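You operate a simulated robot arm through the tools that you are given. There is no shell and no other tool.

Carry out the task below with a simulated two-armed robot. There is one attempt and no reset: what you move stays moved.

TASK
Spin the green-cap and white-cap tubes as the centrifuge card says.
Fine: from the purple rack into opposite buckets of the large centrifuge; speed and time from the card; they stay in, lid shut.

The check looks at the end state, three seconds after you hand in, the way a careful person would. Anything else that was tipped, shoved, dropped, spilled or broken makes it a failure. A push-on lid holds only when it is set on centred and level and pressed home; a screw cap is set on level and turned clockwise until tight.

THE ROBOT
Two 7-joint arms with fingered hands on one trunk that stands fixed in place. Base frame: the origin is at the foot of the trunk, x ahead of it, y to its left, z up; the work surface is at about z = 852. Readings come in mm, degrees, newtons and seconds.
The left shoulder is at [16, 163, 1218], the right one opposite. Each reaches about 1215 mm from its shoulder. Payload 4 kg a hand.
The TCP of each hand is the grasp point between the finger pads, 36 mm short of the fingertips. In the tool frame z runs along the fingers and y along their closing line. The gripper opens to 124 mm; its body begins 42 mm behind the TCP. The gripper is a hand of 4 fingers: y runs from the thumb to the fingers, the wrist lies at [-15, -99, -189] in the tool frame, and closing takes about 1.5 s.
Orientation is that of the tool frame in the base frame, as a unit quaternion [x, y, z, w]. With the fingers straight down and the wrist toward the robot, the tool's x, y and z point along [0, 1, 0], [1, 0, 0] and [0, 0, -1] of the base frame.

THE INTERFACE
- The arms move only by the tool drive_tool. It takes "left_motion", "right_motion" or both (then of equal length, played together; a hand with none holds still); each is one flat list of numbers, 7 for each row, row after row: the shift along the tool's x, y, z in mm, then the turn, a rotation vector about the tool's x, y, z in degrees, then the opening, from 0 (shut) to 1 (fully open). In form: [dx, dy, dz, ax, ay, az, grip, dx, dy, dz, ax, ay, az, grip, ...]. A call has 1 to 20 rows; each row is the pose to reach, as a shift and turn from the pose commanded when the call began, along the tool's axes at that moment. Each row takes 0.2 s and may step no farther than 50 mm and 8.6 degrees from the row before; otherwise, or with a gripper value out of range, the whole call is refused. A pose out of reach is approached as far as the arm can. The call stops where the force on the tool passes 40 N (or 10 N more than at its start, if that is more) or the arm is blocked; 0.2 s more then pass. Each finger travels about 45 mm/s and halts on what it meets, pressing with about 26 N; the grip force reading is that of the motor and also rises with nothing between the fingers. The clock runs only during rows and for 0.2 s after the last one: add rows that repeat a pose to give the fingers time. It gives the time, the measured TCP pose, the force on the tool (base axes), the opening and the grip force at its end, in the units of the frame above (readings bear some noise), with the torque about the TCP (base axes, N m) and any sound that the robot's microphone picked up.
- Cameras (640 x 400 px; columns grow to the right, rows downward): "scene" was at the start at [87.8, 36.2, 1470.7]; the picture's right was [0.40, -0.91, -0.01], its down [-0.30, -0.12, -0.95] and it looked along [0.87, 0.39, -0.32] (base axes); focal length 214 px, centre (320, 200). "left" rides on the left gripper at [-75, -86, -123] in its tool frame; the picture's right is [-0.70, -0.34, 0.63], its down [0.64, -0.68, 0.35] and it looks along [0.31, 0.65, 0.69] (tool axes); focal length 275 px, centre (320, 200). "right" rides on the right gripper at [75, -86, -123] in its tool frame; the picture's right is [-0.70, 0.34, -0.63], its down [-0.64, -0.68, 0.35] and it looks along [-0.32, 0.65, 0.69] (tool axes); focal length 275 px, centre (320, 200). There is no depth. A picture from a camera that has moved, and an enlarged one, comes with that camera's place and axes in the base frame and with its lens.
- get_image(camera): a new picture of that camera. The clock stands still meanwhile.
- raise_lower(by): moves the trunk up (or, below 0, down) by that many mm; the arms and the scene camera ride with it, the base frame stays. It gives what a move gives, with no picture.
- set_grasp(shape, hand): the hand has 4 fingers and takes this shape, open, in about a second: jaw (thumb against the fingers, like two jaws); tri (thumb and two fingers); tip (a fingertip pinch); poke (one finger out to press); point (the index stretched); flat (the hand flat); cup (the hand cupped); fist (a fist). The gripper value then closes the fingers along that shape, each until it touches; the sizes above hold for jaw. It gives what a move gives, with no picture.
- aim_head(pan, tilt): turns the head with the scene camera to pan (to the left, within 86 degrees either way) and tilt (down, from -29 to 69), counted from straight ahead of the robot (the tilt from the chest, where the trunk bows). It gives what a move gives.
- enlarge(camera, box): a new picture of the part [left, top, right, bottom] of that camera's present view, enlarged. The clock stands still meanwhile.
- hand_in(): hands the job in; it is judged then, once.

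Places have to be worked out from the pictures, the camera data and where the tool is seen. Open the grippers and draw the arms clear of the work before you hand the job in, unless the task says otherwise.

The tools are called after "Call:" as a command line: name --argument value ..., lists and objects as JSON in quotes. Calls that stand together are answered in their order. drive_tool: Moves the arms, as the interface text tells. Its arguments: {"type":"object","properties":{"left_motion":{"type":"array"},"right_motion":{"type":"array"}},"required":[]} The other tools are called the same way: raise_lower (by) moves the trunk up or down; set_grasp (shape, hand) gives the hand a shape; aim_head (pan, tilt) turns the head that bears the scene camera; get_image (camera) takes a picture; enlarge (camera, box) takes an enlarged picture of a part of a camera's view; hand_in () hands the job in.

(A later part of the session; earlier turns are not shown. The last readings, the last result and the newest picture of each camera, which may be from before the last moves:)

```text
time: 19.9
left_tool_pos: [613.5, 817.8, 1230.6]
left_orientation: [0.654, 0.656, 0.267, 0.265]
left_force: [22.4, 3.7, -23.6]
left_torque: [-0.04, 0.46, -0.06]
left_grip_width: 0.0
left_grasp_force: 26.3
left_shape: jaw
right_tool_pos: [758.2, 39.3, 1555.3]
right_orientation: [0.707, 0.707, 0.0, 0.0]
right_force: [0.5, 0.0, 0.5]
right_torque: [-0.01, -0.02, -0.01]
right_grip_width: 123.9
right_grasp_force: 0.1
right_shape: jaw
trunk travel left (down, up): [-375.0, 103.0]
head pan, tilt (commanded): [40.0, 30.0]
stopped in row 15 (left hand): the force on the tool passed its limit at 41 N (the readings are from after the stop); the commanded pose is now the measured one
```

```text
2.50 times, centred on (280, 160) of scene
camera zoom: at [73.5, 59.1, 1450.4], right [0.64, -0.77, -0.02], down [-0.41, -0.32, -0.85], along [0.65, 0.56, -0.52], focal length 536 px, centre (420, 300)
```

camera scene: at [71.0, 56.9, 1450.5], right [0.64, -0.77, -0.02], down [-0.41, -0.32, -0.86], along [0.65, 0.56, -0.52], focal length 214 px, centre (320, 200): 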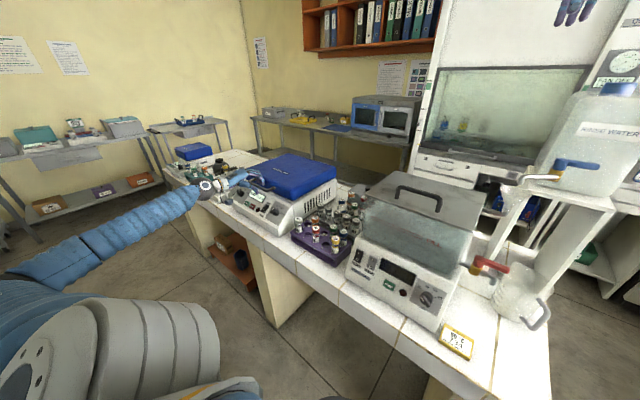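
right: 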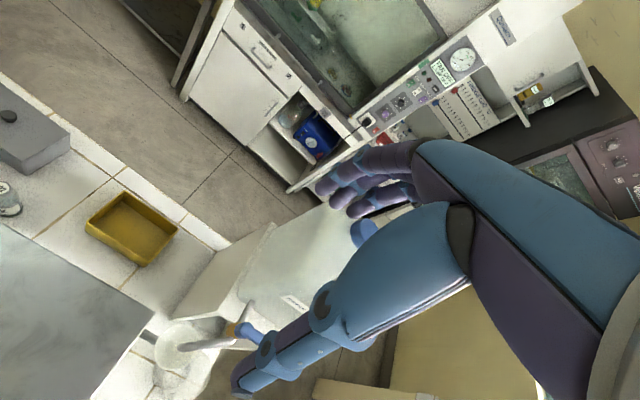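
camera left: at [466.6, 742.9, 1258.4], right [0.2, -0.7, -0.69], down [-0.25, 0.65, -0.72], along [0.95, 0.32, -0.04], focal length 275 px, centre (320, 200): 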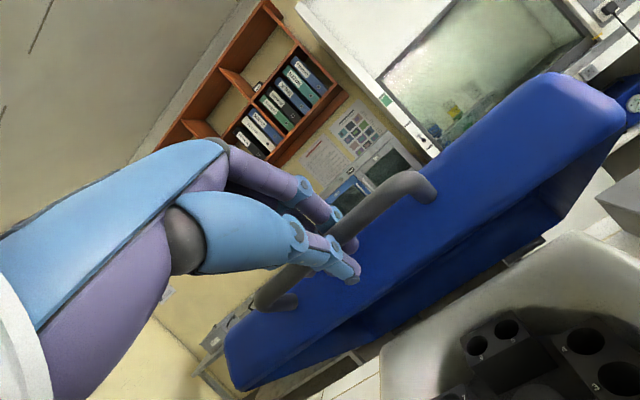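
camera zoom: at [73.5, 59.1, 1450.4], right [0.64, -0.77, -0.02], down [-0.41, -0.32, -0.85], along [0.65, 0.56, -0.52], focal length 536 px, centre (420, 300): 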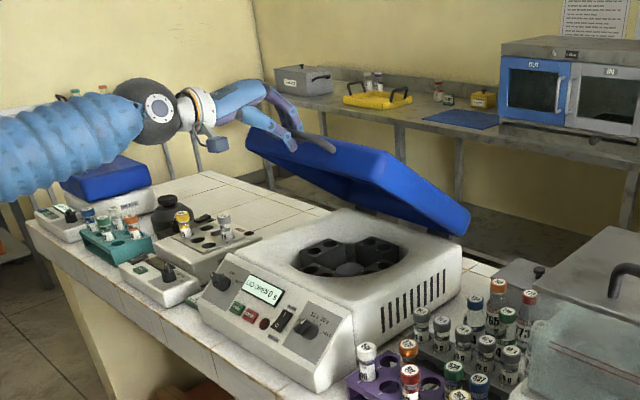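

The lid is at roughly 40° and the pull is along the fingers (about 32 N), so my arc radius was a bit large and the bar may have slid toward the fingertips. I'll look closer before going on.

Call:
enlarge --camera "left" --box '[240, 160, 440, 320]'

Call:
enlarge --camera "scene" --box '[240, 100, 330, 170]'

```text
2.50 times, centred on (340, 240) of left
camera zoom: at [466.6, 742.9, 1258.4], right [0.2, -0.7, -0.69], down [-0.25, 0.65, -0.72], along [0.95, 0.32, -0.04], focal length 688 px, centre (270, 100)
```

zoom: 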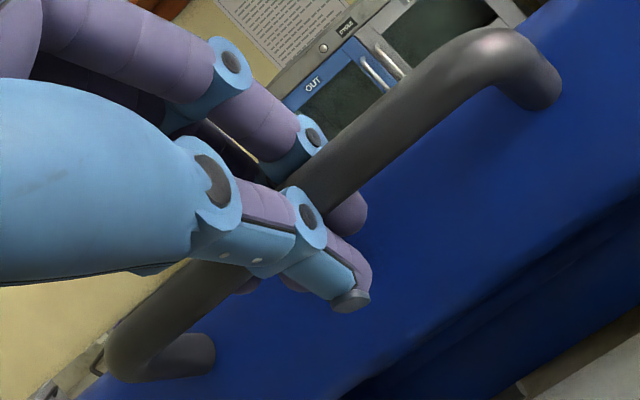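

```text
5.71 times, centred on (285, 135) of scene
camera zoom: at [73.5, 59.1, 1450.4], right [0.64, -0.77, -0.02], down [-0.41, -0.32, -0.85], along [0.65, 0.56, -0.52], focal length 1226 px, centre (520, 571)
```

zoom: 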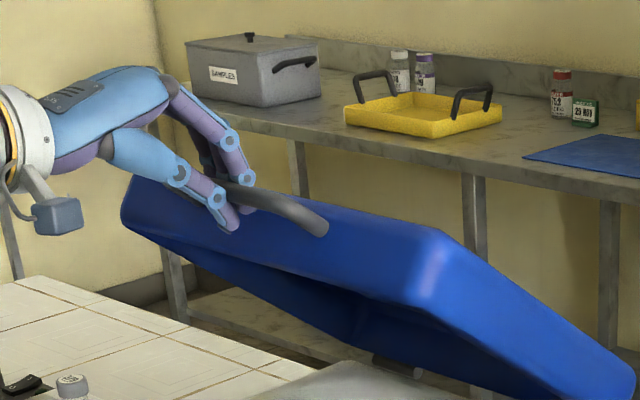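

The bar is still well wrapped by thumb and fingers. I'll loosen slightly to a cage (thumb now pushes along the motion), and continue the arc with a smaller radius to about 66°.

Call:
drive_tool --left_motion '[0, 0, 4, 0, 0, 0, 0.1, 0, 14, 4.2, 0, 0, 0, 0.1, 0, 28, 4.7, 0, 0, 0, 0.1, 0, 42, 6, 0, 0, 0, 0.1, 0, 56, 7.8, 0, 0, 0, 0.1, 0, 70, 10, 0, 0, 0, 0.1, 0, 83.3, 13, 0, 0, 0, 0.1, 0, 97, 17, 0, 0, 0, 0.1, 0, 110.2, 21, 0, 0, 0, 0.1, 0, 123, 26, 0, 0, 0, 0.1, 0, 136.2, 31, 0, 0, 0, 0.1, 0, 136.2, 31, 0, 0, 0, 0.1]'

Call:
get_image --camera "left"

Call:
enlarge --camera "scene" --box '[190, 80, 370, 240]'

```text
time: 22.4
left_tool_pos: [730.3, 816.8, 1309.9]
left_orientation: [0.653, 0.655, 0.27, 0.267]
left_force: [-0.1, -0.4, -1.3]
left_torque: [-0.01, 0.01, -0.02]
left_grip_width: 12.5
left_grasp_force: 0.1
left_shape: jaw
right_tool_pos: [754.9, 37.9, 1556.6]
right_orientation: [0.707, 0.708, 0.0, -0.001]
right_force: [-0.5, -0.3, -0.6]
right_torque: [0.01, 0.0, 0.0]
right_grip_width: 123.8
right_grasp_force: 0.2
right_shape: jaw
trunk travel left (down, up): [-375.0, 103.0]
head pan, tilt (commanded): [40.0, 30.0]
```

```text
taken
camera left: at [582.3, 741.3, 1336.3], right [0.21, -0.69, -0.69], down [-0.24, 0.65, -0.72], along [0.95, 0.32, -0.03], focal length 275 px, centre (320, 200)
```

left: 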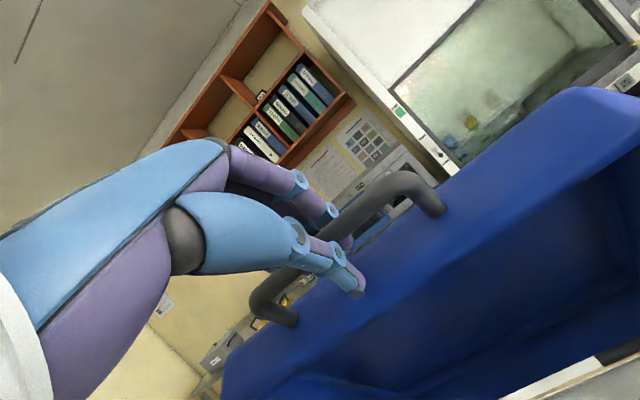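

```text
2.50 times, centred on (280, 160) of scene
camera zoom: at [70.8, 56.7, 1450.6], right [0.64, -0.77, -0.02], down [-0.41, -0.32, -0.86], along [0.65, 0.56, -0.52], focal length 536 px, centre (420, 300)
```

zoom: 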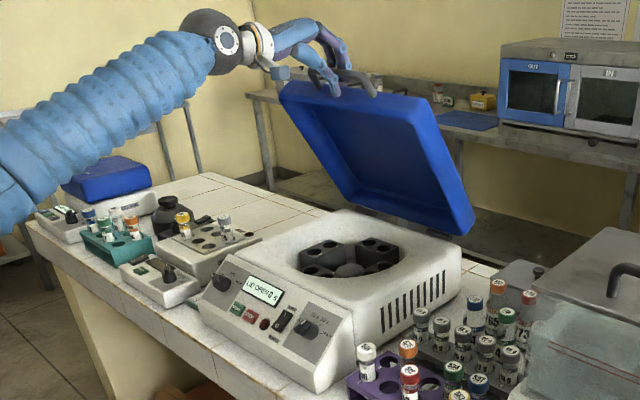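

The lid is at about 65° with no force on the hand. I'll push on toward 86° to clear the rotor.

Call:
drive_tool --left_motion '[0, 12.6, 6, 0, 0, 0, 0.1, 0, 25.1, 12.6, 0, 0, 0, 0.1, 0, 37, 19.5, 0, 0, 0, 0.1, 0, 49, 27, 0, 0, 0, 0.1, 0, 60.5, 35, 0, 0, 0, 0.1, 0, 71.5, 43.7, 0, 0, 0, 0.1, 0, 82, 53, 0, 0, 0, 0.1, 0, 92.5, 62.3, 0, 0, 0, 0.1, 0, 92.5, 62.3, 0, 0, 0, 0.1]'

Call:
get_image --camera "left"

Call:
enlarge --camera "scene" --box '[190, 80, 370, 240]'

```text
time: 24.4
left_tool_pos: [837.6, 817.7, 1335.8]
left_orientation: [0.653, 0.654, 0.272, 0.268]
left_force: [-3.5, 0.2, 14.8]
left_torque: [-0.06, 0.23, -0.08]
left_grip_width: 8.7
left_grasp_force: 0.0
left_shape: jaw
right_tool_pos: [753.3, 35.7, 1557.9]
right_orientation: [0.707, 0.707, 0.001, 0.001]
right_force: [-0.9, 0.8, -0.1]
right_torque: [0.02, 0.01, 0.0]
right_grip_width: 123.8
right_grasp_force: 0.0
right_shape: jaw
trunk travel left (down, up): [-375.0, 103.0]
head pan, tilt (commanded): [40.0, 30.0]
```

```text
taken
camera left: at [690.3, 741.6, 1362.3], right [0.21, -0.69, -0.69], down [-0.24, 0.65, -0.72], along [0.95, 0.32, -0.03], focal length 275 px, centre (320, 200)
```

left: 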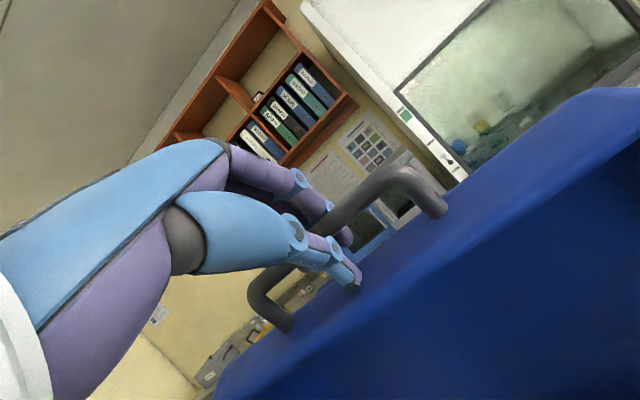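

```text
2.50 times, centred on (280, 160) of scene
camera zoom: at [69.3, 55.8, 1450.8], right [0.64, -0.77, -0.02], down [-0.41, -0.32, -0.86], along [0.65, 0.56, -0.52], focal length 536 px, centre (420, 300)
```

zoom: 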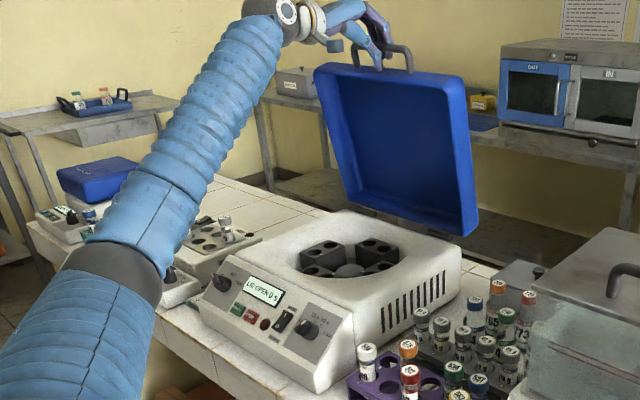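

The lid stands at about 86°. I'll open the fingers a little and withdraw along the finger direction (back and up), then see whether the lid stays.

Call:
drive_tool --left_motion '[0, 2, -3, 0, 0, 0, 0.16, 0, 3, -10, 0, 0, 0, 0.2, 0, 3, -22, 0, 0, 0, 0.24, 0, 3, -40, 0, 0, 0, 0.28, 0, 3, -65, 0, 0, 0, 0.4, 0, 3, -100, 0, 0, 0, 0.4, 0, 3, -100, 0, 0, 0, 0.4]'

Call:
get_image --camera "left"

Call:
get_image --camera "scene"

```text
time: 26.1
left_tool_pos: [773.4, 817.4, 1404.8]
left_orientation: [0.654, 0.655, 0.269, 0.267]
left_force: [1.3, 0.4, -0.2]
left_torque: [0.02, 0.0, 0.0]
left_grip_width: 49.2
left_grasp_force: 0.2
left_shape: jaw
right_tool_pos: [757.7, 38.7, 1556.0]
right_orientation: [0.706, 0.708, -0.001, 0.0]
right_force: [-0.2, 0.6, -0.3]
right_torque: [-0.02, 0.03, 0.01]
right_grip_width: 123.5
right_grasp_force: 0.1
right_shape: jaw
trunk travel left (down, up): [-375.0, 103.0]
head pan, tilt (commanded): [40.0, 30.0]
```

```text
taken
camera left: at [625.4, 741.3, 1430.6], right [0.21, -0.69, -0.69], down [-0.24, 0.65, -0.72], along [0.95, 0.32, -0.04], focal length 275 px, centre (320, 200)
```

left: 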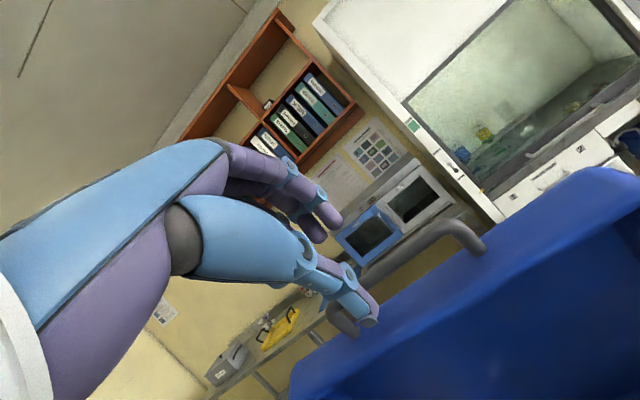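

```text
taken
camera scene: at [72.0, 56.9, 1450.5], right [0.64, -0.77, -0.02], down [-0.41, -0.32, -0.85], along [0.65, 0.56, -0.52], focal length 214 px, centre (320, 200)
```

scene: 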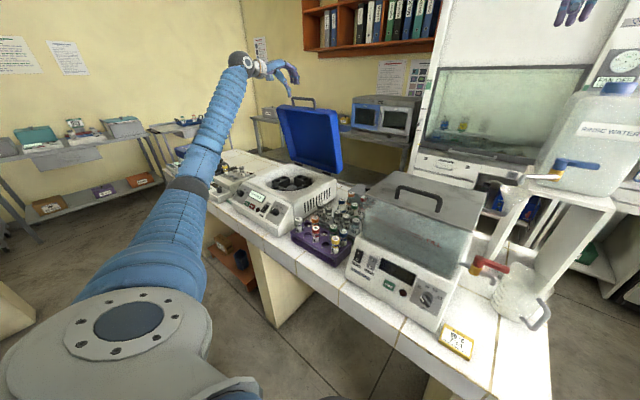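

The lid stays open by itself. Now I'll look at the rotor and the purple rack up close.

Call:
enlarge --camera "scene" --box '[250, 160, 340, 220]'

Call:
enlarge --camera "scene" --box '[280, 190, 370, 260]'

Call:
get_image --camera "right"

```text
6.67 times, centred on (295, 190) of scene
camera zoom: at [72.0, 56.9, 1450.5], right [0.64, -0.77, -0.02], down [-0.41, -0.32, -0.85], along [0.65, 0.56, -0.52], focal length 1430 px, centre (487, 267)
```

zoom: 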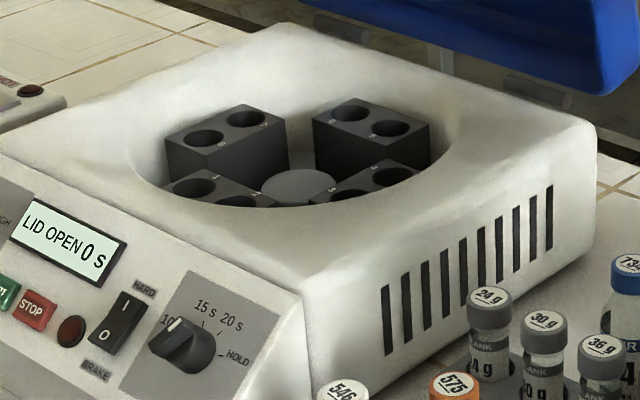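

```text
5.71 times, centred on (325, 225) of scene
camera zoom: at [72.0, 56.9, 1450.5], right [0.64, -0.77, -0.02], down [-0.41, -0.32, -0.85], along [0.65, 0.56, -0.52], focal length 1226 px, centre (291, 57)
```

zoom: 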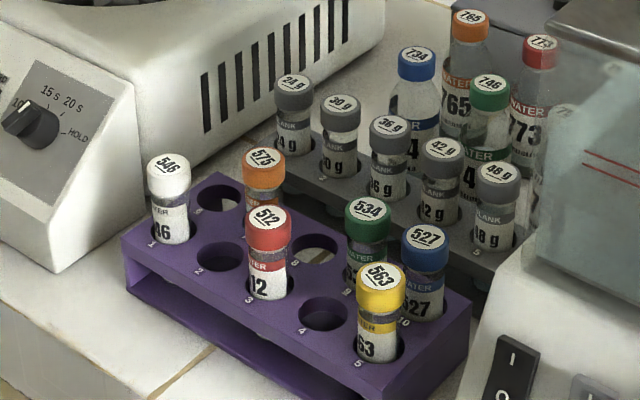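

```text
taken
camera right: at [670.8, 113.1, 1679.7], right [0.34, -0.7, 0.63], down [-0.68, -0.64, -0.35], along [0.65, -0.32, -0.69], focal length 275 px, centre (320, 200)
```

right: 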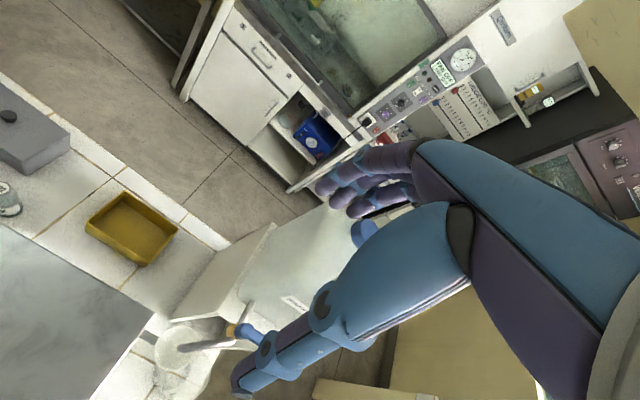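

The rotor has four 2-hole buckets with numbered holes. I'll bring the left hand (fingers down) to where its camera looks steeply onto the rotor.

Call:
drive_tool --left_motion '[13, -38, 0, 7.5, 0, 0, 0.5, 26, -77, 0, 15, 0, 0, 0.5, 39, -115, 0, 22.5, 0, 0, 0.5, 53, -153, 0, 30, 0, 0, 0.5, 66, -191, 0, 37.5, 0, 0, 0.5, 79, -230, 0, 45, 0, 0, 0.5, 79, -230, 0, 45, 0, 0, 0.5]'

Call:
get_image --camera "left"

Call:
get_image --camera "scene"

```text
time: 27.6
left_tool_pos: [609.5, 892.3, 1246.2]
left_orientation: [0.706, 0.708, -0.002, -0.003]
left_force: [0.3, -0.8, -0.6]
left_torque: [0.01, 0.0, 0.02]
left_grip_width: 61.8
left_grasp_force: 0.0
left_shape: jaw
right_tool_pos: [756.9, 36.9, 1557.1]
right_orientation: [0.707, 0.707, 0.0, 0.0]
right_force: [0.0, -0.2, 0.7]
right_torque: [0.03, 0.02, -0.01]
right_grip_width: 123.8
right_grasp_force: 0.0
right_shape: jaw
trunk travel left (down, up): [-375.0, 103.0]
head pan, tilt (commanded): [40.0, 30.0]
```

```text
taken
camera left: at [523.8, 818.6, 1368.2], right [-0.34, -0.7, -0.63], down [-0.69, 0.64, -0.34], along [0.64, 0.32, -0.7], focal length 275 px, centre (320, 200)
```

left: 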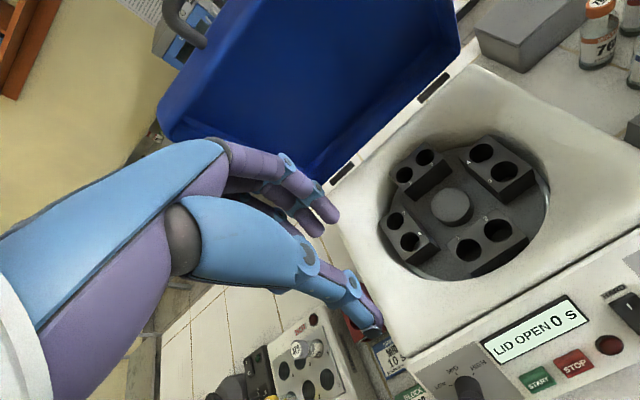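

```text
taken
camera scene: at [71.5, 56.3, 1450.6], right [0.64, -0.77, -0.02], down [-0.41, -0.32, -0.86], along [0.65, 0.56, -0.52], focal length 214 px, centre (320, 200)
```

scene: 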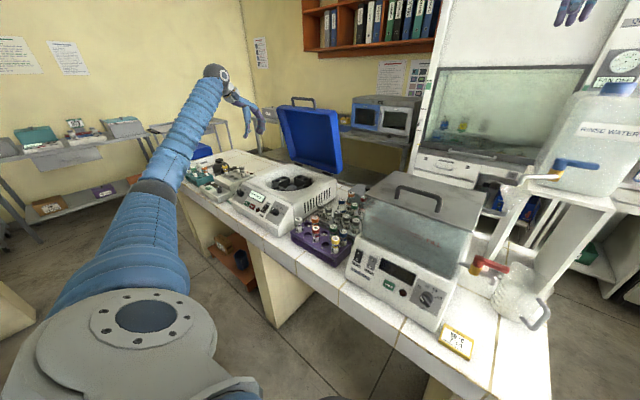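

Call:
enlarge --camera "left" --box '[370, 120, 570, 290]'

Call:
enlarge --camera "scene" --box '[265, 168, 325, 208]'

```text
2.35 times, centred on (470, 205) of left
camera zoom: at [523.8, 818.6, 1368.2], right [-0.34, -0.7, -0.63], down [-0.69, 0.64, -0.34], along [0.64, 0.32, -0.7], focal length 648 px, centre (-33, 188)
```

zoom: 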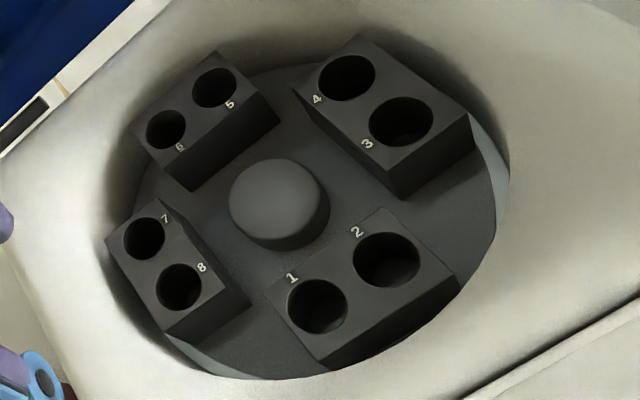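

```text
10.00 times, centred on (295, 188) of scene
camera zoom: at [71.5, 56.3, 1450.6], right [0.64, -0.77, -0.02], down [-0.41, -0.32, -0.86], along [0.65, 0.56, -0.52], focal length 2145 px, centre (570, 320)
```

zoom: 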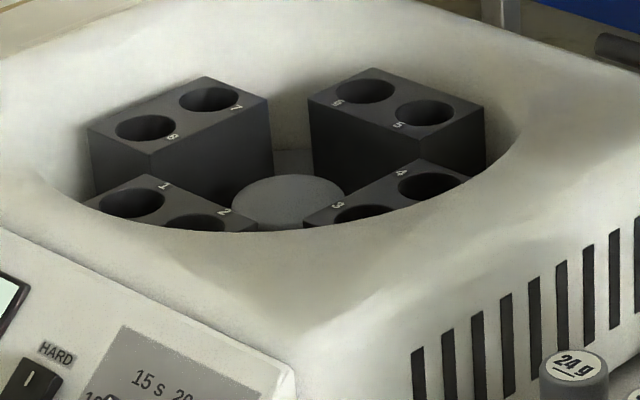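

I've located the rotor: centre ≈ (732, 818), bucket tops z≈950, hole 3 ≈ (710, 736) and its diametric opposite hole 7 ≈ (755, 901). White cap ≈ (535, 564, 952), green cap ≈ (581, 431, 952). Next I move the left camera over the rack to refine these.

Call:
drive_tool --left_motion '[-36, -19, 17, 0, 0, 0, 0.5, -72, -39, 34, 0, 0, 0, 0.5, -107, -58, 51, 0, 0, 0, 0.5, -143, -77, 69, 0, 0, 0, 0.5, -179, -97, 86, 0, 0, 0, 0.5, -214, -116, 103, 0, 0, 0, 0.5, -250, -135, 120, 0, 0, 0, 0.5, -250, -135, 120, 0, 0, 0, 0.5]'

Call:
get_image --camera "left"

Call:
enlarge --camera "left" --box '[340, 60, 580, 240]'

```text
time: 29.4
left_tool_pos: [470.2, 644.8, 1123.2]
left_orientation: [0.706, 0.709, -0.001, -0.002]
left_force: [0.4, 0.5, -0.2]
left_torque: [-0.02, 0.03, 0.0]
left_grip_width: 61.9
left_grasp_force: 0.1
left_shape: jaw
right_tool_pos: [756.3, 38.9, 1555.6]
right_orientation: [0.707, 0.707, 0.001, 0.0]
right_force: [0.0, 0.1, 0.2]
right_torque: [0.04, 0.01, 0.01]
right_grip_width: 123.6
right_grasp_force: 0.1
right_shape: jaw
trunk travel left (down, up): [-375.0, 103.0]
head pan, tilt (commanded): [40.0, 30.0]
```

```text
taken
camera left: at [384.6, 569.6, 1246.1], right [-0.34, -0.7, -0.63], down [-0.69, 0.64, -0.34], along [0.64, 0.32, -0.69], focal length 275 px, centre (320, 200)
```

left: 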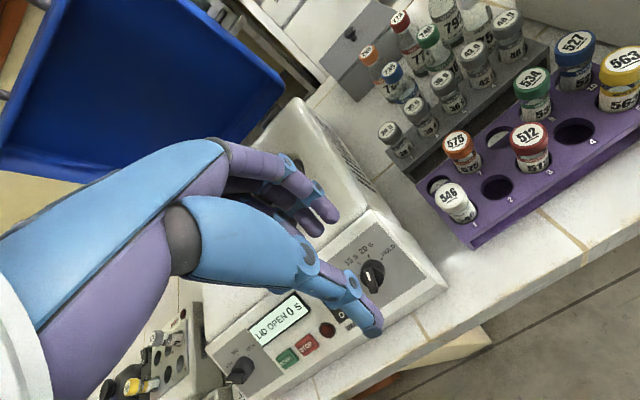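

```text
2.22 times, centred on (460, 150) of left
camera zoom: at [384.6, 569.6, 1246.1], right [-0.34, -0.7, -0.63], down [-0.69, 0.64, -0.34], along [0.64, 0.32, -0.69], focal length 612 px, centre (9, 311)
```

zoom: 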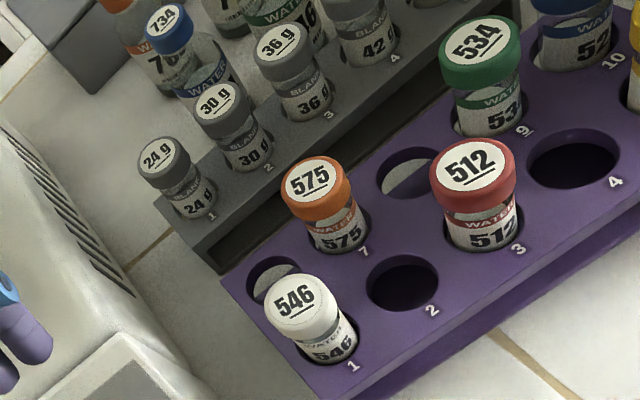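

From this closer view: white tube ≈ (538, 561), green ≈ (580, 427), rack top z≈895, 45 mm pitch. To keep fingers clear of the orange and blue neighbours I'll yaw the hand 45° (fingers rear-left) and hover above the white tube.

Call:
drive_tool --left_motion '[-14, 11, 14, 0, 0, -7.5, 0.5, -28, 23, 28, 0, 0, -15, 0.5, -42, 34, 42, 0, 0, -22.5, 0.5, -56, 45, 55, 0, 0, -30, 0.5, -70, 57, 69, 0, 0, -37.5, 0.5, -83, 68, 83, 0, 0, -45, 0.5, -83, 68, 83, 0, 0, -45, 0.5]'

Call:
get_image --camera "left"

Call:
enlarge --camera "scene" --box '[260, 150, 380, 250]'

```text
time: 31.1
left_tool_pos: [540.5, 565.8, 1039.5]
left_orientation: [0.38, 0.925, 0.0, -0.002]
left_force: [0.2, -0.3, -0.6]
left_torque: [-0.01, 0.01, 0.01]
left_grip_width: 61.8
left_grasp_force: 0.1
left_shape: jaw
right_tool_pos: [754.5, 37.2, 1558.1]
right_orientation: [0.707, 0.707, 0.001, 0.001]
right_force: [0.0, 0.3, -0.9]
right_torque: [0.01, 0.02, 0.0]
right_grip_width: 123.5
right_grasp_force: 0.1
right_shape: jaw
trunk travel left (down, up): [-375.0, 103.0]
head pan, tilt (commanded): [40.0, 30.0]
```

```text
taken
camera left: at [532.8, 451.3, 1162.4], right [0.25, -0.73, -0.64], down [-0.94, -0.03, -0.34], along [0.23, 0.69, -0.69], focal length 275 px, centre (320, 200)
```

left: 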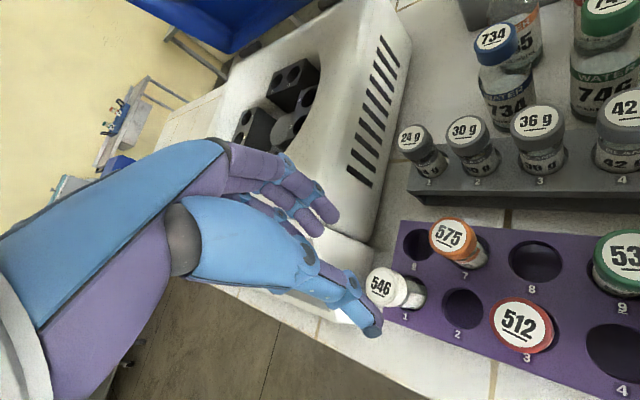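

```text
4.00 times, centred on (320, 200) of scene
camera zoom: at [70.5, 56.9, 1450.6], right [0.64, -0.77, -0.02], down [-0.41, -0.32, -0.86], along [0.65, 0.56, -0.52], focal length 858 px, centre (320, 200)
```

zoom: 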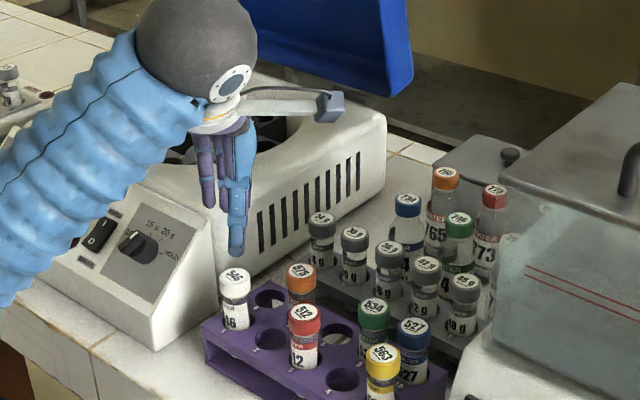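

I hover above the white tube at (540.5, 565.8). I'll enlarge the left view to measure the offset between the tube and the TCP axis.

Call:
enlarge --camera "left" --box '[320, 210, 560, 370]'

Call:
enlarge --camera "scene" --box '[285, 170, 345, 230]'

```text
2.50 times, centred on (440, 290) of left
camera zoom: at [532.8, 451.3, 1162.4], right [0.25, -0.73, -0.64], down [-0.94, -0.03, -0.34], along [0.23, 0.69, -0.69], focal length 688 px, centre (20, -25)
```

zoom: 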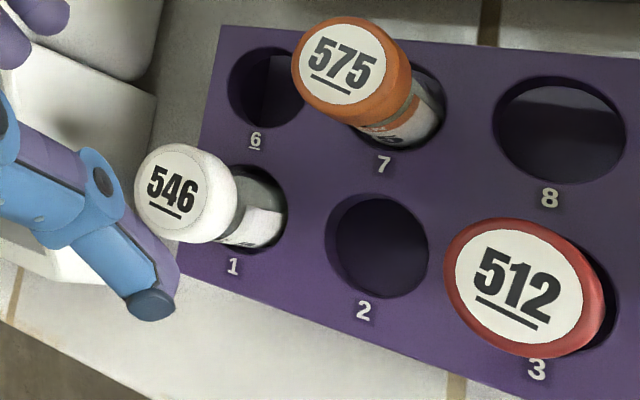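

```text
6.67 times, centred on (315, 200) of scene
camera zoom: at [70.5, 56.9, 1450.6], right [0.64, -0.77, -0.02], down [-0.41, -0.32, -0.86], along [0.65, 0.56, -0.52], focal length 1430 px, centre (353, 200)
```

zoom: 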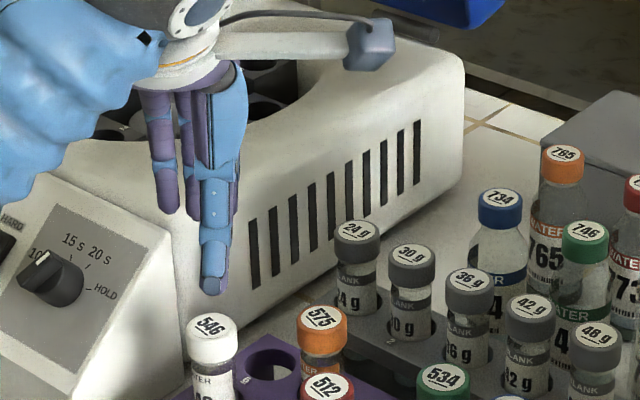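

Combining the views, the white tube's axis is about (533, 562), top z≈956. I'll shift onto it and lower to TCP z≈943 with the fingers open around the cap.

Call:
drive_tool --left_motion '[2.7, -8.3, 0, 0, 0, 0, 0.5, 2.7, -8.3, 20, 0, 0, 0, 0.5, 2.7, -8.3, 40, 0, 0, 0, 0.5, 2.7, -8.3, 60, 0, 0, 0, 0.5, 2.7, -8.3, 80, 0, 0, 0, 0.5, 2.7, -8.3, 96, 0, 0, 0, 0.5, 2.7, -8.3, 96, 0, 0, 0, 0.5]'

Call:
get_image --camera "left"

Call:
enlarge --camera "scene" --box '[285, 170, 345, 230]'

```text
time: 32.6
left_tool_pos: [533.4, 558.5, 943.0]
left_orientation: [0.382, 0.924, 0.0, -0.003]
left_force: [-0.2, 0.1, 0.1]
left_torque: [-0.01, -0.02, -0.02]
left_grip_width: 61.7
left_grasp_force: 0.0
left_shape: jaw
right_tool_pos: [755.3, 37.1, 1555.7]
right_orientation: [0.707, 0.707, 0.0, 0.0]
right_force: [1.1, -0.4, -0.7]
right_torque: [0.0, -0.03, -0.03]
right_grip_width: 123.6
right_grasp_force: 0.1
right_shape: jaw
trunk travel left (down, up): [-375.0, 103.0]
head pan, tilt (commanded): [40.0, 30.0]
```

```text
taken
camera left: at [526.5, 445.1, 1066.2], right [0.25, -0.73, -0.64], down [-0.94, -0.03, -0.34], along [0.23, 0.68, -0.69], focal length 275 px, centre (320, 200)
```

left: 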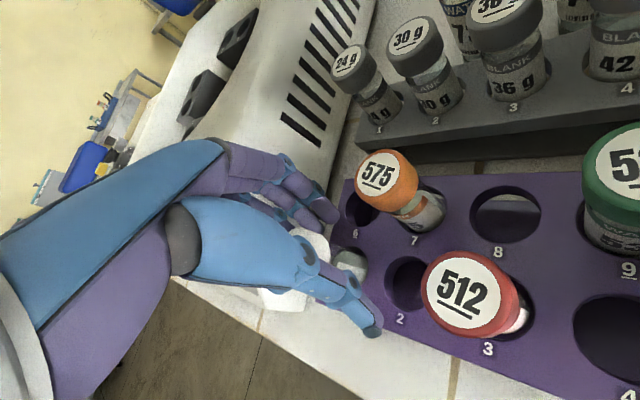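

```text
6.67 times, centred on (315, 200) of scene
camera zoom: at [71.1, 56.7, 1450.6], right [0.64, -0.77, -0.02], down [-0.41, -0.32, -0.86], along [0.65, 0.56, -0.52], focal length 1430 px, centre (353, 200)
```

zoom: 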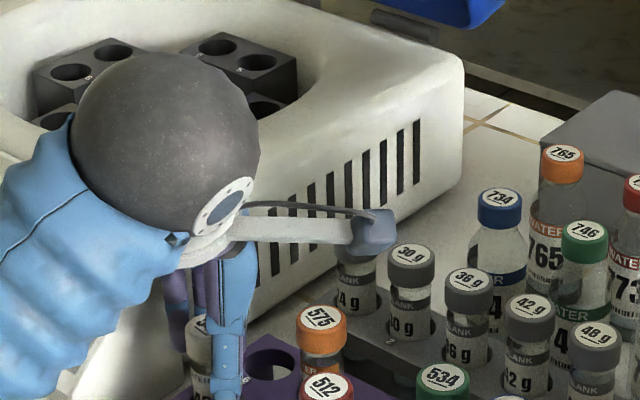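

The tube is between thumb and fingers with no contact force. I'll enlarge to check the centring along the finger row before closing.

Call:
enlarge --camera "left" --box '[240, 190, 400, 350]'

```text
2.50 times, centred on (320, 270) of left
camera zoom: at [526.5, 445.1, 1066.2], right [0.25, -0.73, -0.64], down [-0.94, -0.03, -0.34], along [0.23, 0.68, -0.69], focal length 688 px, centre (320, 25)
```

zoom: 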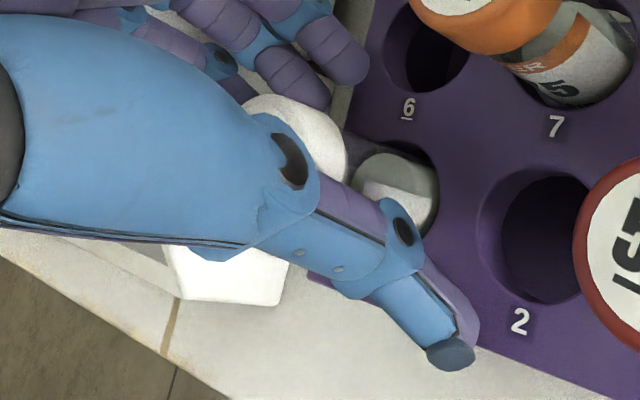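

The tube sits about 3–4 mm to the far side along the finger row, so I'll nudge by that amount and then close on the cap.

Call:
drive_tool --left_motion '[3.5, 2.5, 0, 0, 0, 0, 0.5, 3.5, 2.5, 0, 0, 0, 0, 0.4, 3.5, 2.5, 0, 0, 0, 0, 0.3, 3.5, 2.5, 0, 0, 0, 0, 0.2, 3.5, 2.5, 0, 0, 0, 0, 0.1, 3.5, 2.5, 0, 0, 0, 0, 0.05, 3.5, 2.5, 0, 0, 0, 0, 0.05, 3.5, 2.5, 0, 0, 0, 0, 0.05]'

Call:
enlarge --camera "left" --box '[240, 190, 400, 350]'

Call:
enlarge --camera "scene" --box '[285, 190, 345, 250]'

```text
time: 34.5
left_tool_pos: [532.2, 564.7, 942.6]
left_orientation: [0.382, 0.924, 0.0, -0.003]
left_force: [2.3, 1.4, 2.2]
left_torque: [0.32, -0.35, -0.05]
left_grip_width: 20.7
left_grasp_force: 25.9
left_shape: jaw
right_tool_pos: [756.6, 37.4, 1556.2]
right_orientation: [0.706, 0.708, 0.0, 0.0]
right_force: [0.5, -0.4, -0.4]
right_torque: [0.01, 0.01, 0.01]
right_grip_width: 123.3
right_grasp_force: 0.1
right_shape: jaw
trunk travel left (down, up): [-375.0, 103.0]
head pan, tilt (commanded): [40.0, 30.0]
```

```text
2.50 times, centred on (320, 270) of left
camera zoom: at [525.5, 449.7, 1065.5], right [0.25, -0.73, -0.64], down [-0.94, -0.03, -0.34], along [0.23, 0.69, -0.69], focal length 688 px, centre (320, 25)
```

zoom: 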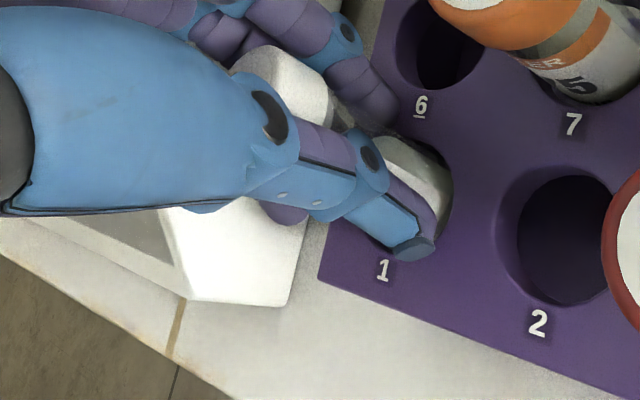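

```text
6.67 times, centred on (315, 220) of scene
camera zoom: at [71.3, 56.5, 1450.6], right [0.64, -0.77, -0.02], down [-0.41, -0.32, -0.86], along [0.65, 0.56, -0.52], focal length 1430 px, centre (353, 67)
```

zoom: 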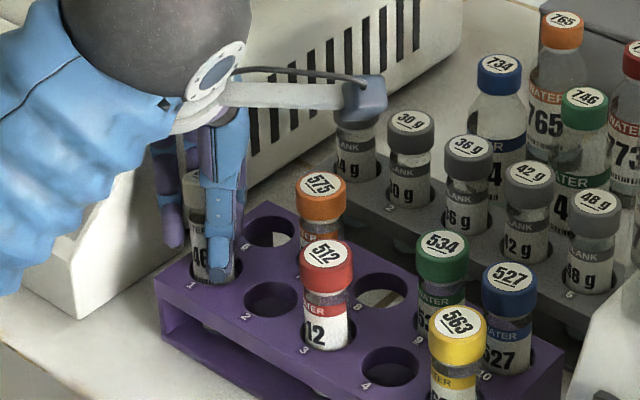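

The white tube is held (26 N). I'll lift it straight up.

Call:
drive_tool --left_motion '[0, 0, -10, 0, 0, 0, 0.05, 0, 0, -25, 0, 0, 0, 0.05, 0, 0, -45, 0, 0, 0, 0.05, 0, 0, -70, 0, 0, 0, 0.05, 0, 0, -95, 0, 0, 0, 0.05, 0, 0, -120, 0, 0, 0, 0.05, 0, 0, -150, 0, 0, 0, 0.05, 0, 0, -190, 0, 0, 0, 0.05, 0, 0, -190, 0, 0, 0, 0.05]'

Call:
get_image --camera "left"

Call:
get_image --camera "scene"

```text
time: 36.5
left_tool_pos: [531.5, 561.7, 1134.4]
left_orientation: [0.381, 0.924, 0.001, -0.002]
left_force: [-0.3, 1.1, 0.7]
left_torque: [0.0, 0.0, 0.04]
left_grip_width: 19.0
left_grasp_force: 26.1
left_shape: jaw
right_tool_pos: [756.2, 39.1, 1556.2]
right_orientation: [0.707, 0.707, 0.0, 0.0]
right_force: [-0.4, 0.0, -0.6]
right_torque: [-0.03, 0.01, -0.03]
right_grip_width: 123.6
right_grasp_force: 0.1
right_shape: jaw
trunk travel left (down, up): [-375.0, 103.0]
head pan, tilt (commanded): [40.0, 30.0]
```

```text
taken
camera left: at [525.1, 447.0, 1256.2], right [0.25, -0.73, -0.64], down [-0.94, -0.03, -0.34], along [0.23, 0.68, -0.69], focal length 275 px, centre (320, 200)
```

left: 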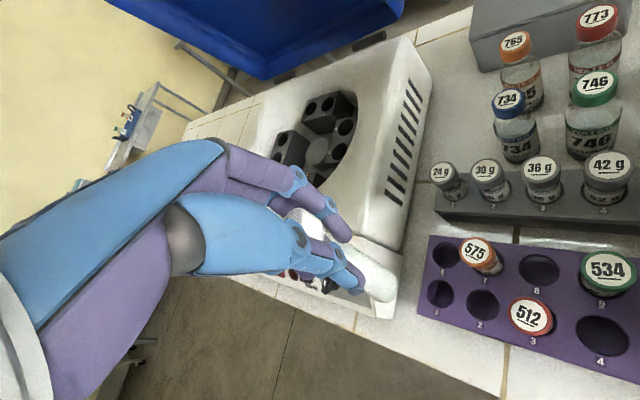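

```text
taken
camera scene: at [71.5, 57.0, 1450.4], right [0.64, -0.77, -0.02], down [-0.41, -0.32, -0.85], along [0.65, 0.56, -0.52], focal length 214 px, centre (320, 200)
```

scene: 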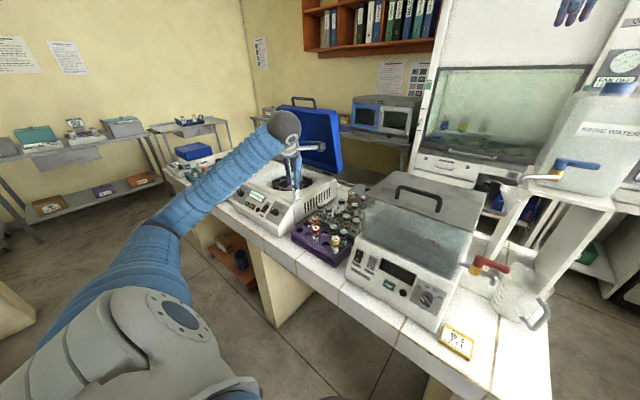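

The tube came out of the rack. I'll zoom in to see how it hangs in the fingers (tilt, bottom height).

Call:
enlarge --camera "scene" --box '[270, 140, 320, 215]'

Call:
enlarge --camera "left" --box '[260, 180, 420, 330]'

```text
5.33 times, centred on (295, 178) of scene
camera zoom: at [71.5, 57.0, 1450.4], right [0.64, -0.77, -0.02], down [-0.41, -0.32, -0.85], along [0.65, 0.56, -0.52], focal length 1144 px, centre (453, 320)
```

zoom: 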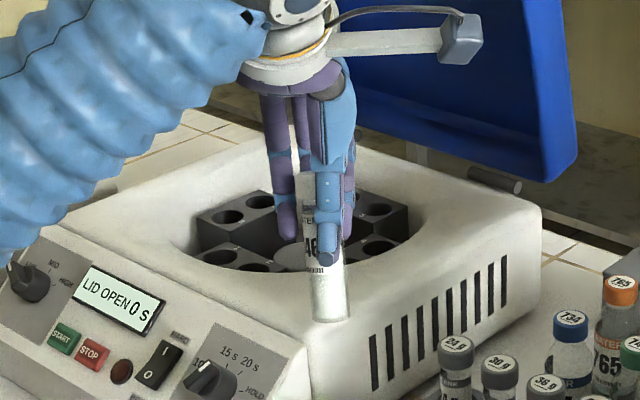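

```text
2.67 times, centred on (340, 255) of left
camera zoom: at [525.1, 447.0, 1256.2], right [0.25, -0.73, -0.64], down [-0.94, -0.03, -0.34], along [0.23, 0.68, -0.69], focal length 734 px, centre (267, 53)
```

zoom: 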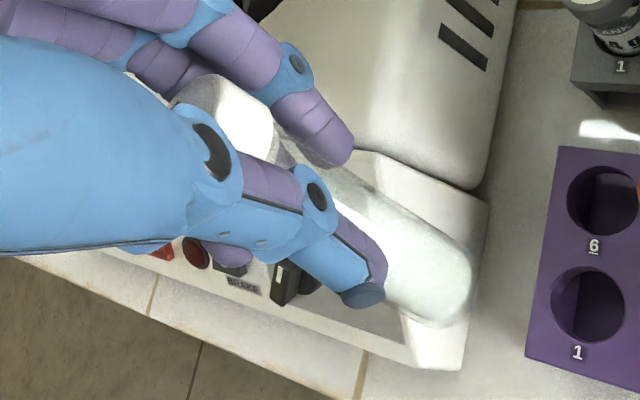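

Call:
enlarge --camera "scene" --box '[284, 168, 310, 204]'

```text
11.11 times, centred on (297, 186) of scene
camera zoom: at [71.5, 57.0, 1450.4], right [0.64, -0.77, -0.02], down [-0.41, -0.32, -0.85], along [0.65, 0.56, -0.52], focal length 2383 px, centre (576, 356)
```

zoom: 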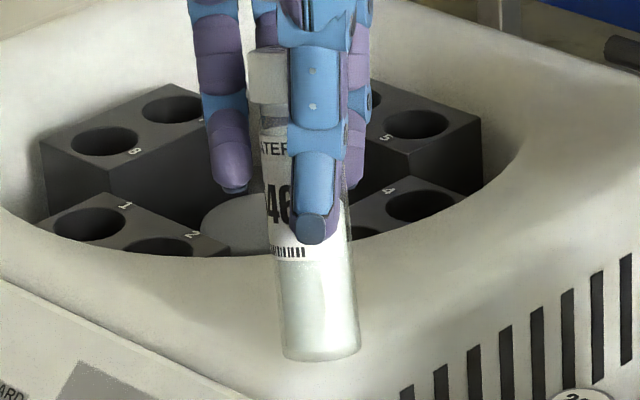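

The tube hangs vertically, bottom about 94 mm below the TCP. I'll use diametric holes 4 (right-rear) for white and 8 (left-front) for green, which leave finger clearance in the bowl; moving now to hover over hole 4 ≈ (755, 736).

Call:
drive_tool --left_motion '[-2, 18, 0, 0, 0, 0, 0.05, -6, 50, 0, 0, 0, 0, 0.05, -11, 85, 0, 0, 0, 0, 0.05, -15, 120, 0, 0, 0, 0, 0.05, -19, 155, 0, 0, 0, 0, 0.05, -24, 190, 0, 0, 0, 0, 0.05, -28, 225, 0, 0, 0, 0, 0.05, -32, 258, 0, 0, 0, 0, 0.05, -35, 281, 0, 0, 0, 0, 0.05, -35, 281, 0, 0, 0, 0, 0.05, -35, 281, 0, 0, 0, 0, 0.05]'

Call:
get_image --camera "left"

Call:
enlarge --camera "scene" --box '[270, 140, 340, 210]'

```text
time: 38.9
left_tool_pos: [756.4, 737.1, 1135.2]
left_orientation: [0.381, 0.924, 0.001, -0.004]
left_force: [0.8, -0.1, -1.0]
left_torque: [0.01, -0.04, 0.02]
left_grip_width: 18.8
left_grasp_force: 26.3
left_shape: jaw
right_tool_pos: [755.5, 37.4, 1556.2]
right_orientation: [0.707, 0.707, 0.001, 0.0]
right_force: [0.6, -1.1, 0.2]
right_torque: [-0.01, 0.01, 0.0]
right_grip_width: 123.7
right_grasp_force: 0.2
right_shape: jaw
trunk travel left (down, up): [-375.0, 103.0]
head pan, tilt (commanded): [40.0, 30.0]
```

```text
taken
camera left: at [748.8, 622.8, 1257.7], right [0.25, -0.73, -0.64], down [-0.94, -0.03, -0.34], along [0.23, 0.68, -0.69], focal length 275 px, centre (320, 200)
```

left: 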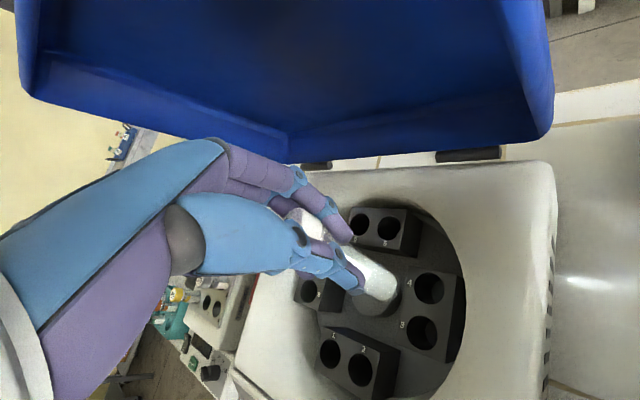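

```text
5.71 times, centred on (305, 175) of scene
camera zoom: at [71.7, 56.6, 1450.5], right [0.64, -0.77, -0.02], down [-0.41, -0.32, -0.86], along [0.65, 0.56, -0.52], focal length 1226 px, centre (406, 343)
```

zoom: 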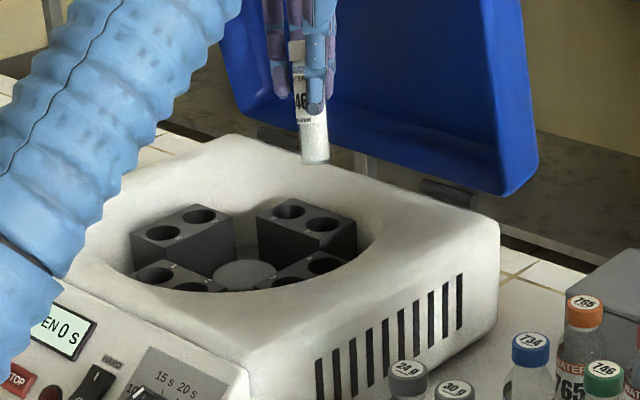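

I'm hovering near hole 4. I'll enlarge the left view to compare tube bottom and hole 4 positions.

Call:
enlarge --camera "left" --box '[290, 190, 480, 390]'

Call:
enlarge --camera "scene" --box '[280, 150, 320, 200]'

```text
2.00 times, centred on (385, 290) of left
camera zoom: at [748.8, 622.8, 1257.7], right [0.25, -0.73, -0.64], down [-0.94, -0.03, -0.34], along [0.23, 0.68, -0.69], focal length 551 px, centre (190, 20)
```

zoom: 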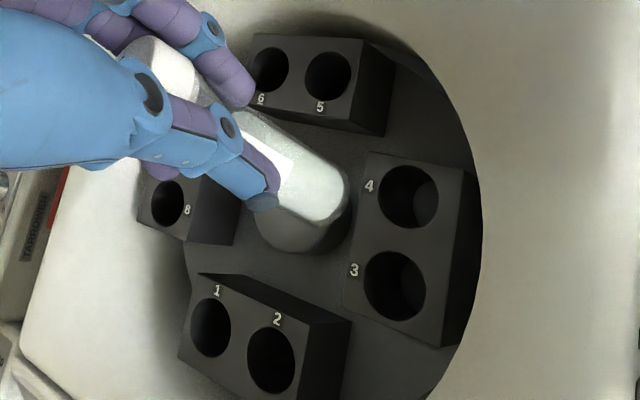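

```text
8.00 times, centred on (300, 175) of scene
camera zoom: at [71.7, 56.6, 1450.5], right [0.64, -0.77, -0.02], down [-0.41, -0.32, -0.86], along [0.65, 0.56, -0.52], focal length 1716 px, centre (480, 400)
```

zoom: 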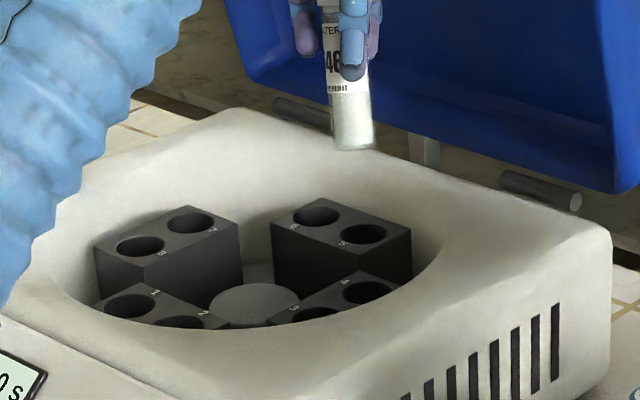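

Call:
enlarge --camera "left" --box '[335, 220, 425, 320]'

Call:
enlarge --camera "scene" --box '[290, 145, 314, 170]'

```text
4.00 times, centred on (380, 270) of left
camera zoom: at [748.8, 622.8, 1257.7], right [0.25, -0.73, -0.64], down [-0.94, -0.03, -0.34], along [0.23, 0.68, -0.69], focal length 1101 px, centre (80, -80)
```

zoom: 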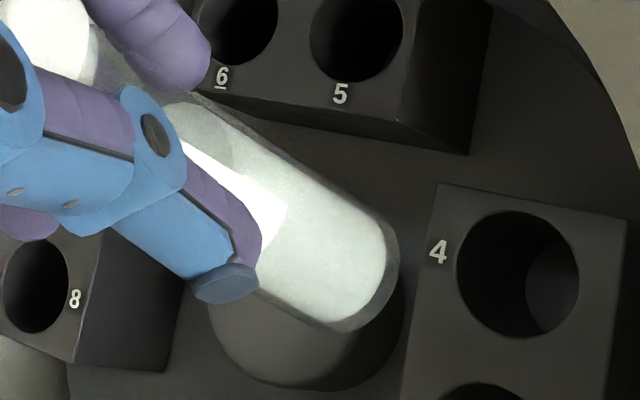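

```text
16.00 times, centred on (302, 158) of scene
camera zoom: at [71.7, 56.6, 1450.5], right [0.64, -0.77, -0.02], down [-0.41, -0.32, -0.86], along [0.65, 0.56, -0.52], focal length 3432 px, centre (608, 880)
```

zoom: 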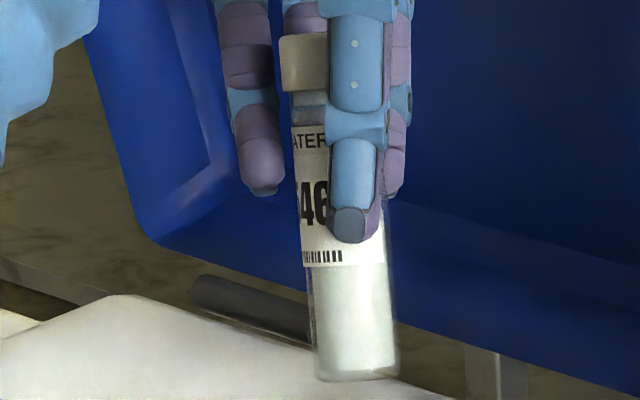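

The left view suggests the tube is tilted in the closing plane (bottom toward the thumb). I'll yaw the hand back by 45° in place so the scene camera can see that plane and measure the tilt.

Call:
drive_tool --left_motion '[0, 0, 0, 0, 0, 7.5, 0.05, 0, 0, 0, 0, 0, 15, 0.05, 0, 0, 0, 0, 0, 22.5, 0.05, 0, 0, 0, 0, 0, 30, 0.05, 0, 0, 0, 0, 0, 37.5, 0.05, 0, 0, 0, 0, 0, 45, 0.05, 0, 0, 0, 0, 0, 45, 0.05]'

Call:
enlarge --camera "scene" --box '[280, 135, 320, 175]'

Call:
get_image --camera "left"

```text
time: 40.5
left_tool_pos: [756.1, 738.5, 1134.1]
left_orientation: [0.707, 0.707, 0.0, -0.004]
left_force: [0.3, -0.1, -1.0]
left_torque: [0.0, -0.01, -0.02]
left_grip_width: 19.0
left_grasp_force: 26.1
left_shape: jaw
right_tool_pos: [756.1, 36.5, 1556.6]
right_orientation: [0.707, 0.707, 0.0, -0.001]
right_force: [-0.7, -0.6, 1.7]
right_torque: [-0.03, 0.02, -0.01]
right_grip_width: 123.6
right_grasp_force: 0.0
right_shape: jaw
trunk travel left (down, up): [-375.0, 103.0]
head pan, tilt (commanded): [40.0, 30.0]
```

```text
10.00 times, centred on (300, 155) of scene
camera zoom: at [71.4, 56.6, 1450.6], right [0.64, -0.77, -0.02], down [-0.41, -0.32, -0.86], along [0.65, 0.56, -0.52], focal length 2145 px, centre (520, 650)
```

zoom: 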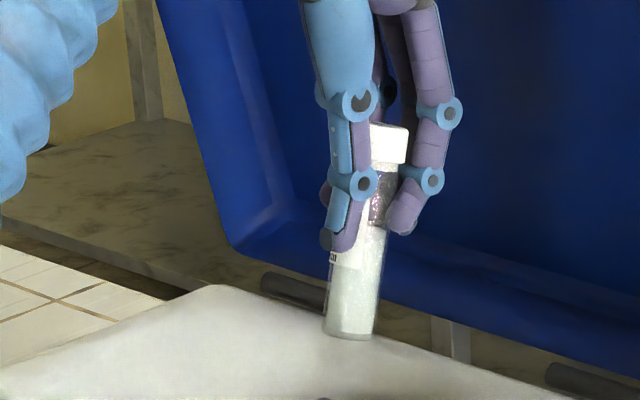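

```text
taken
camera left: at [670.3, 662.8, 1256.9], right [-0.34, -0.69, -0.63], down [-0.68, 0.65, -0.34], along [0.65, 0.32, -0.69], focal length 275 px, centre (320, 200)
```

left: 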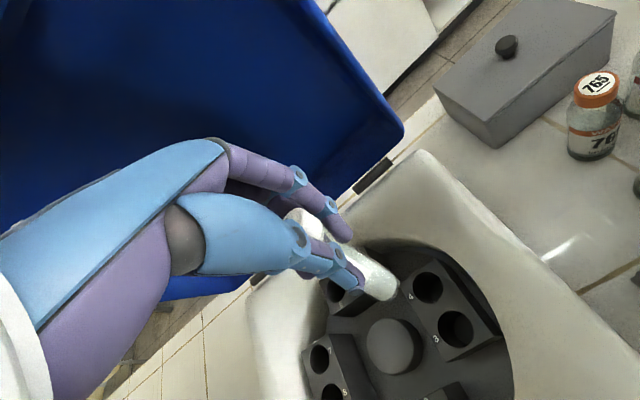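

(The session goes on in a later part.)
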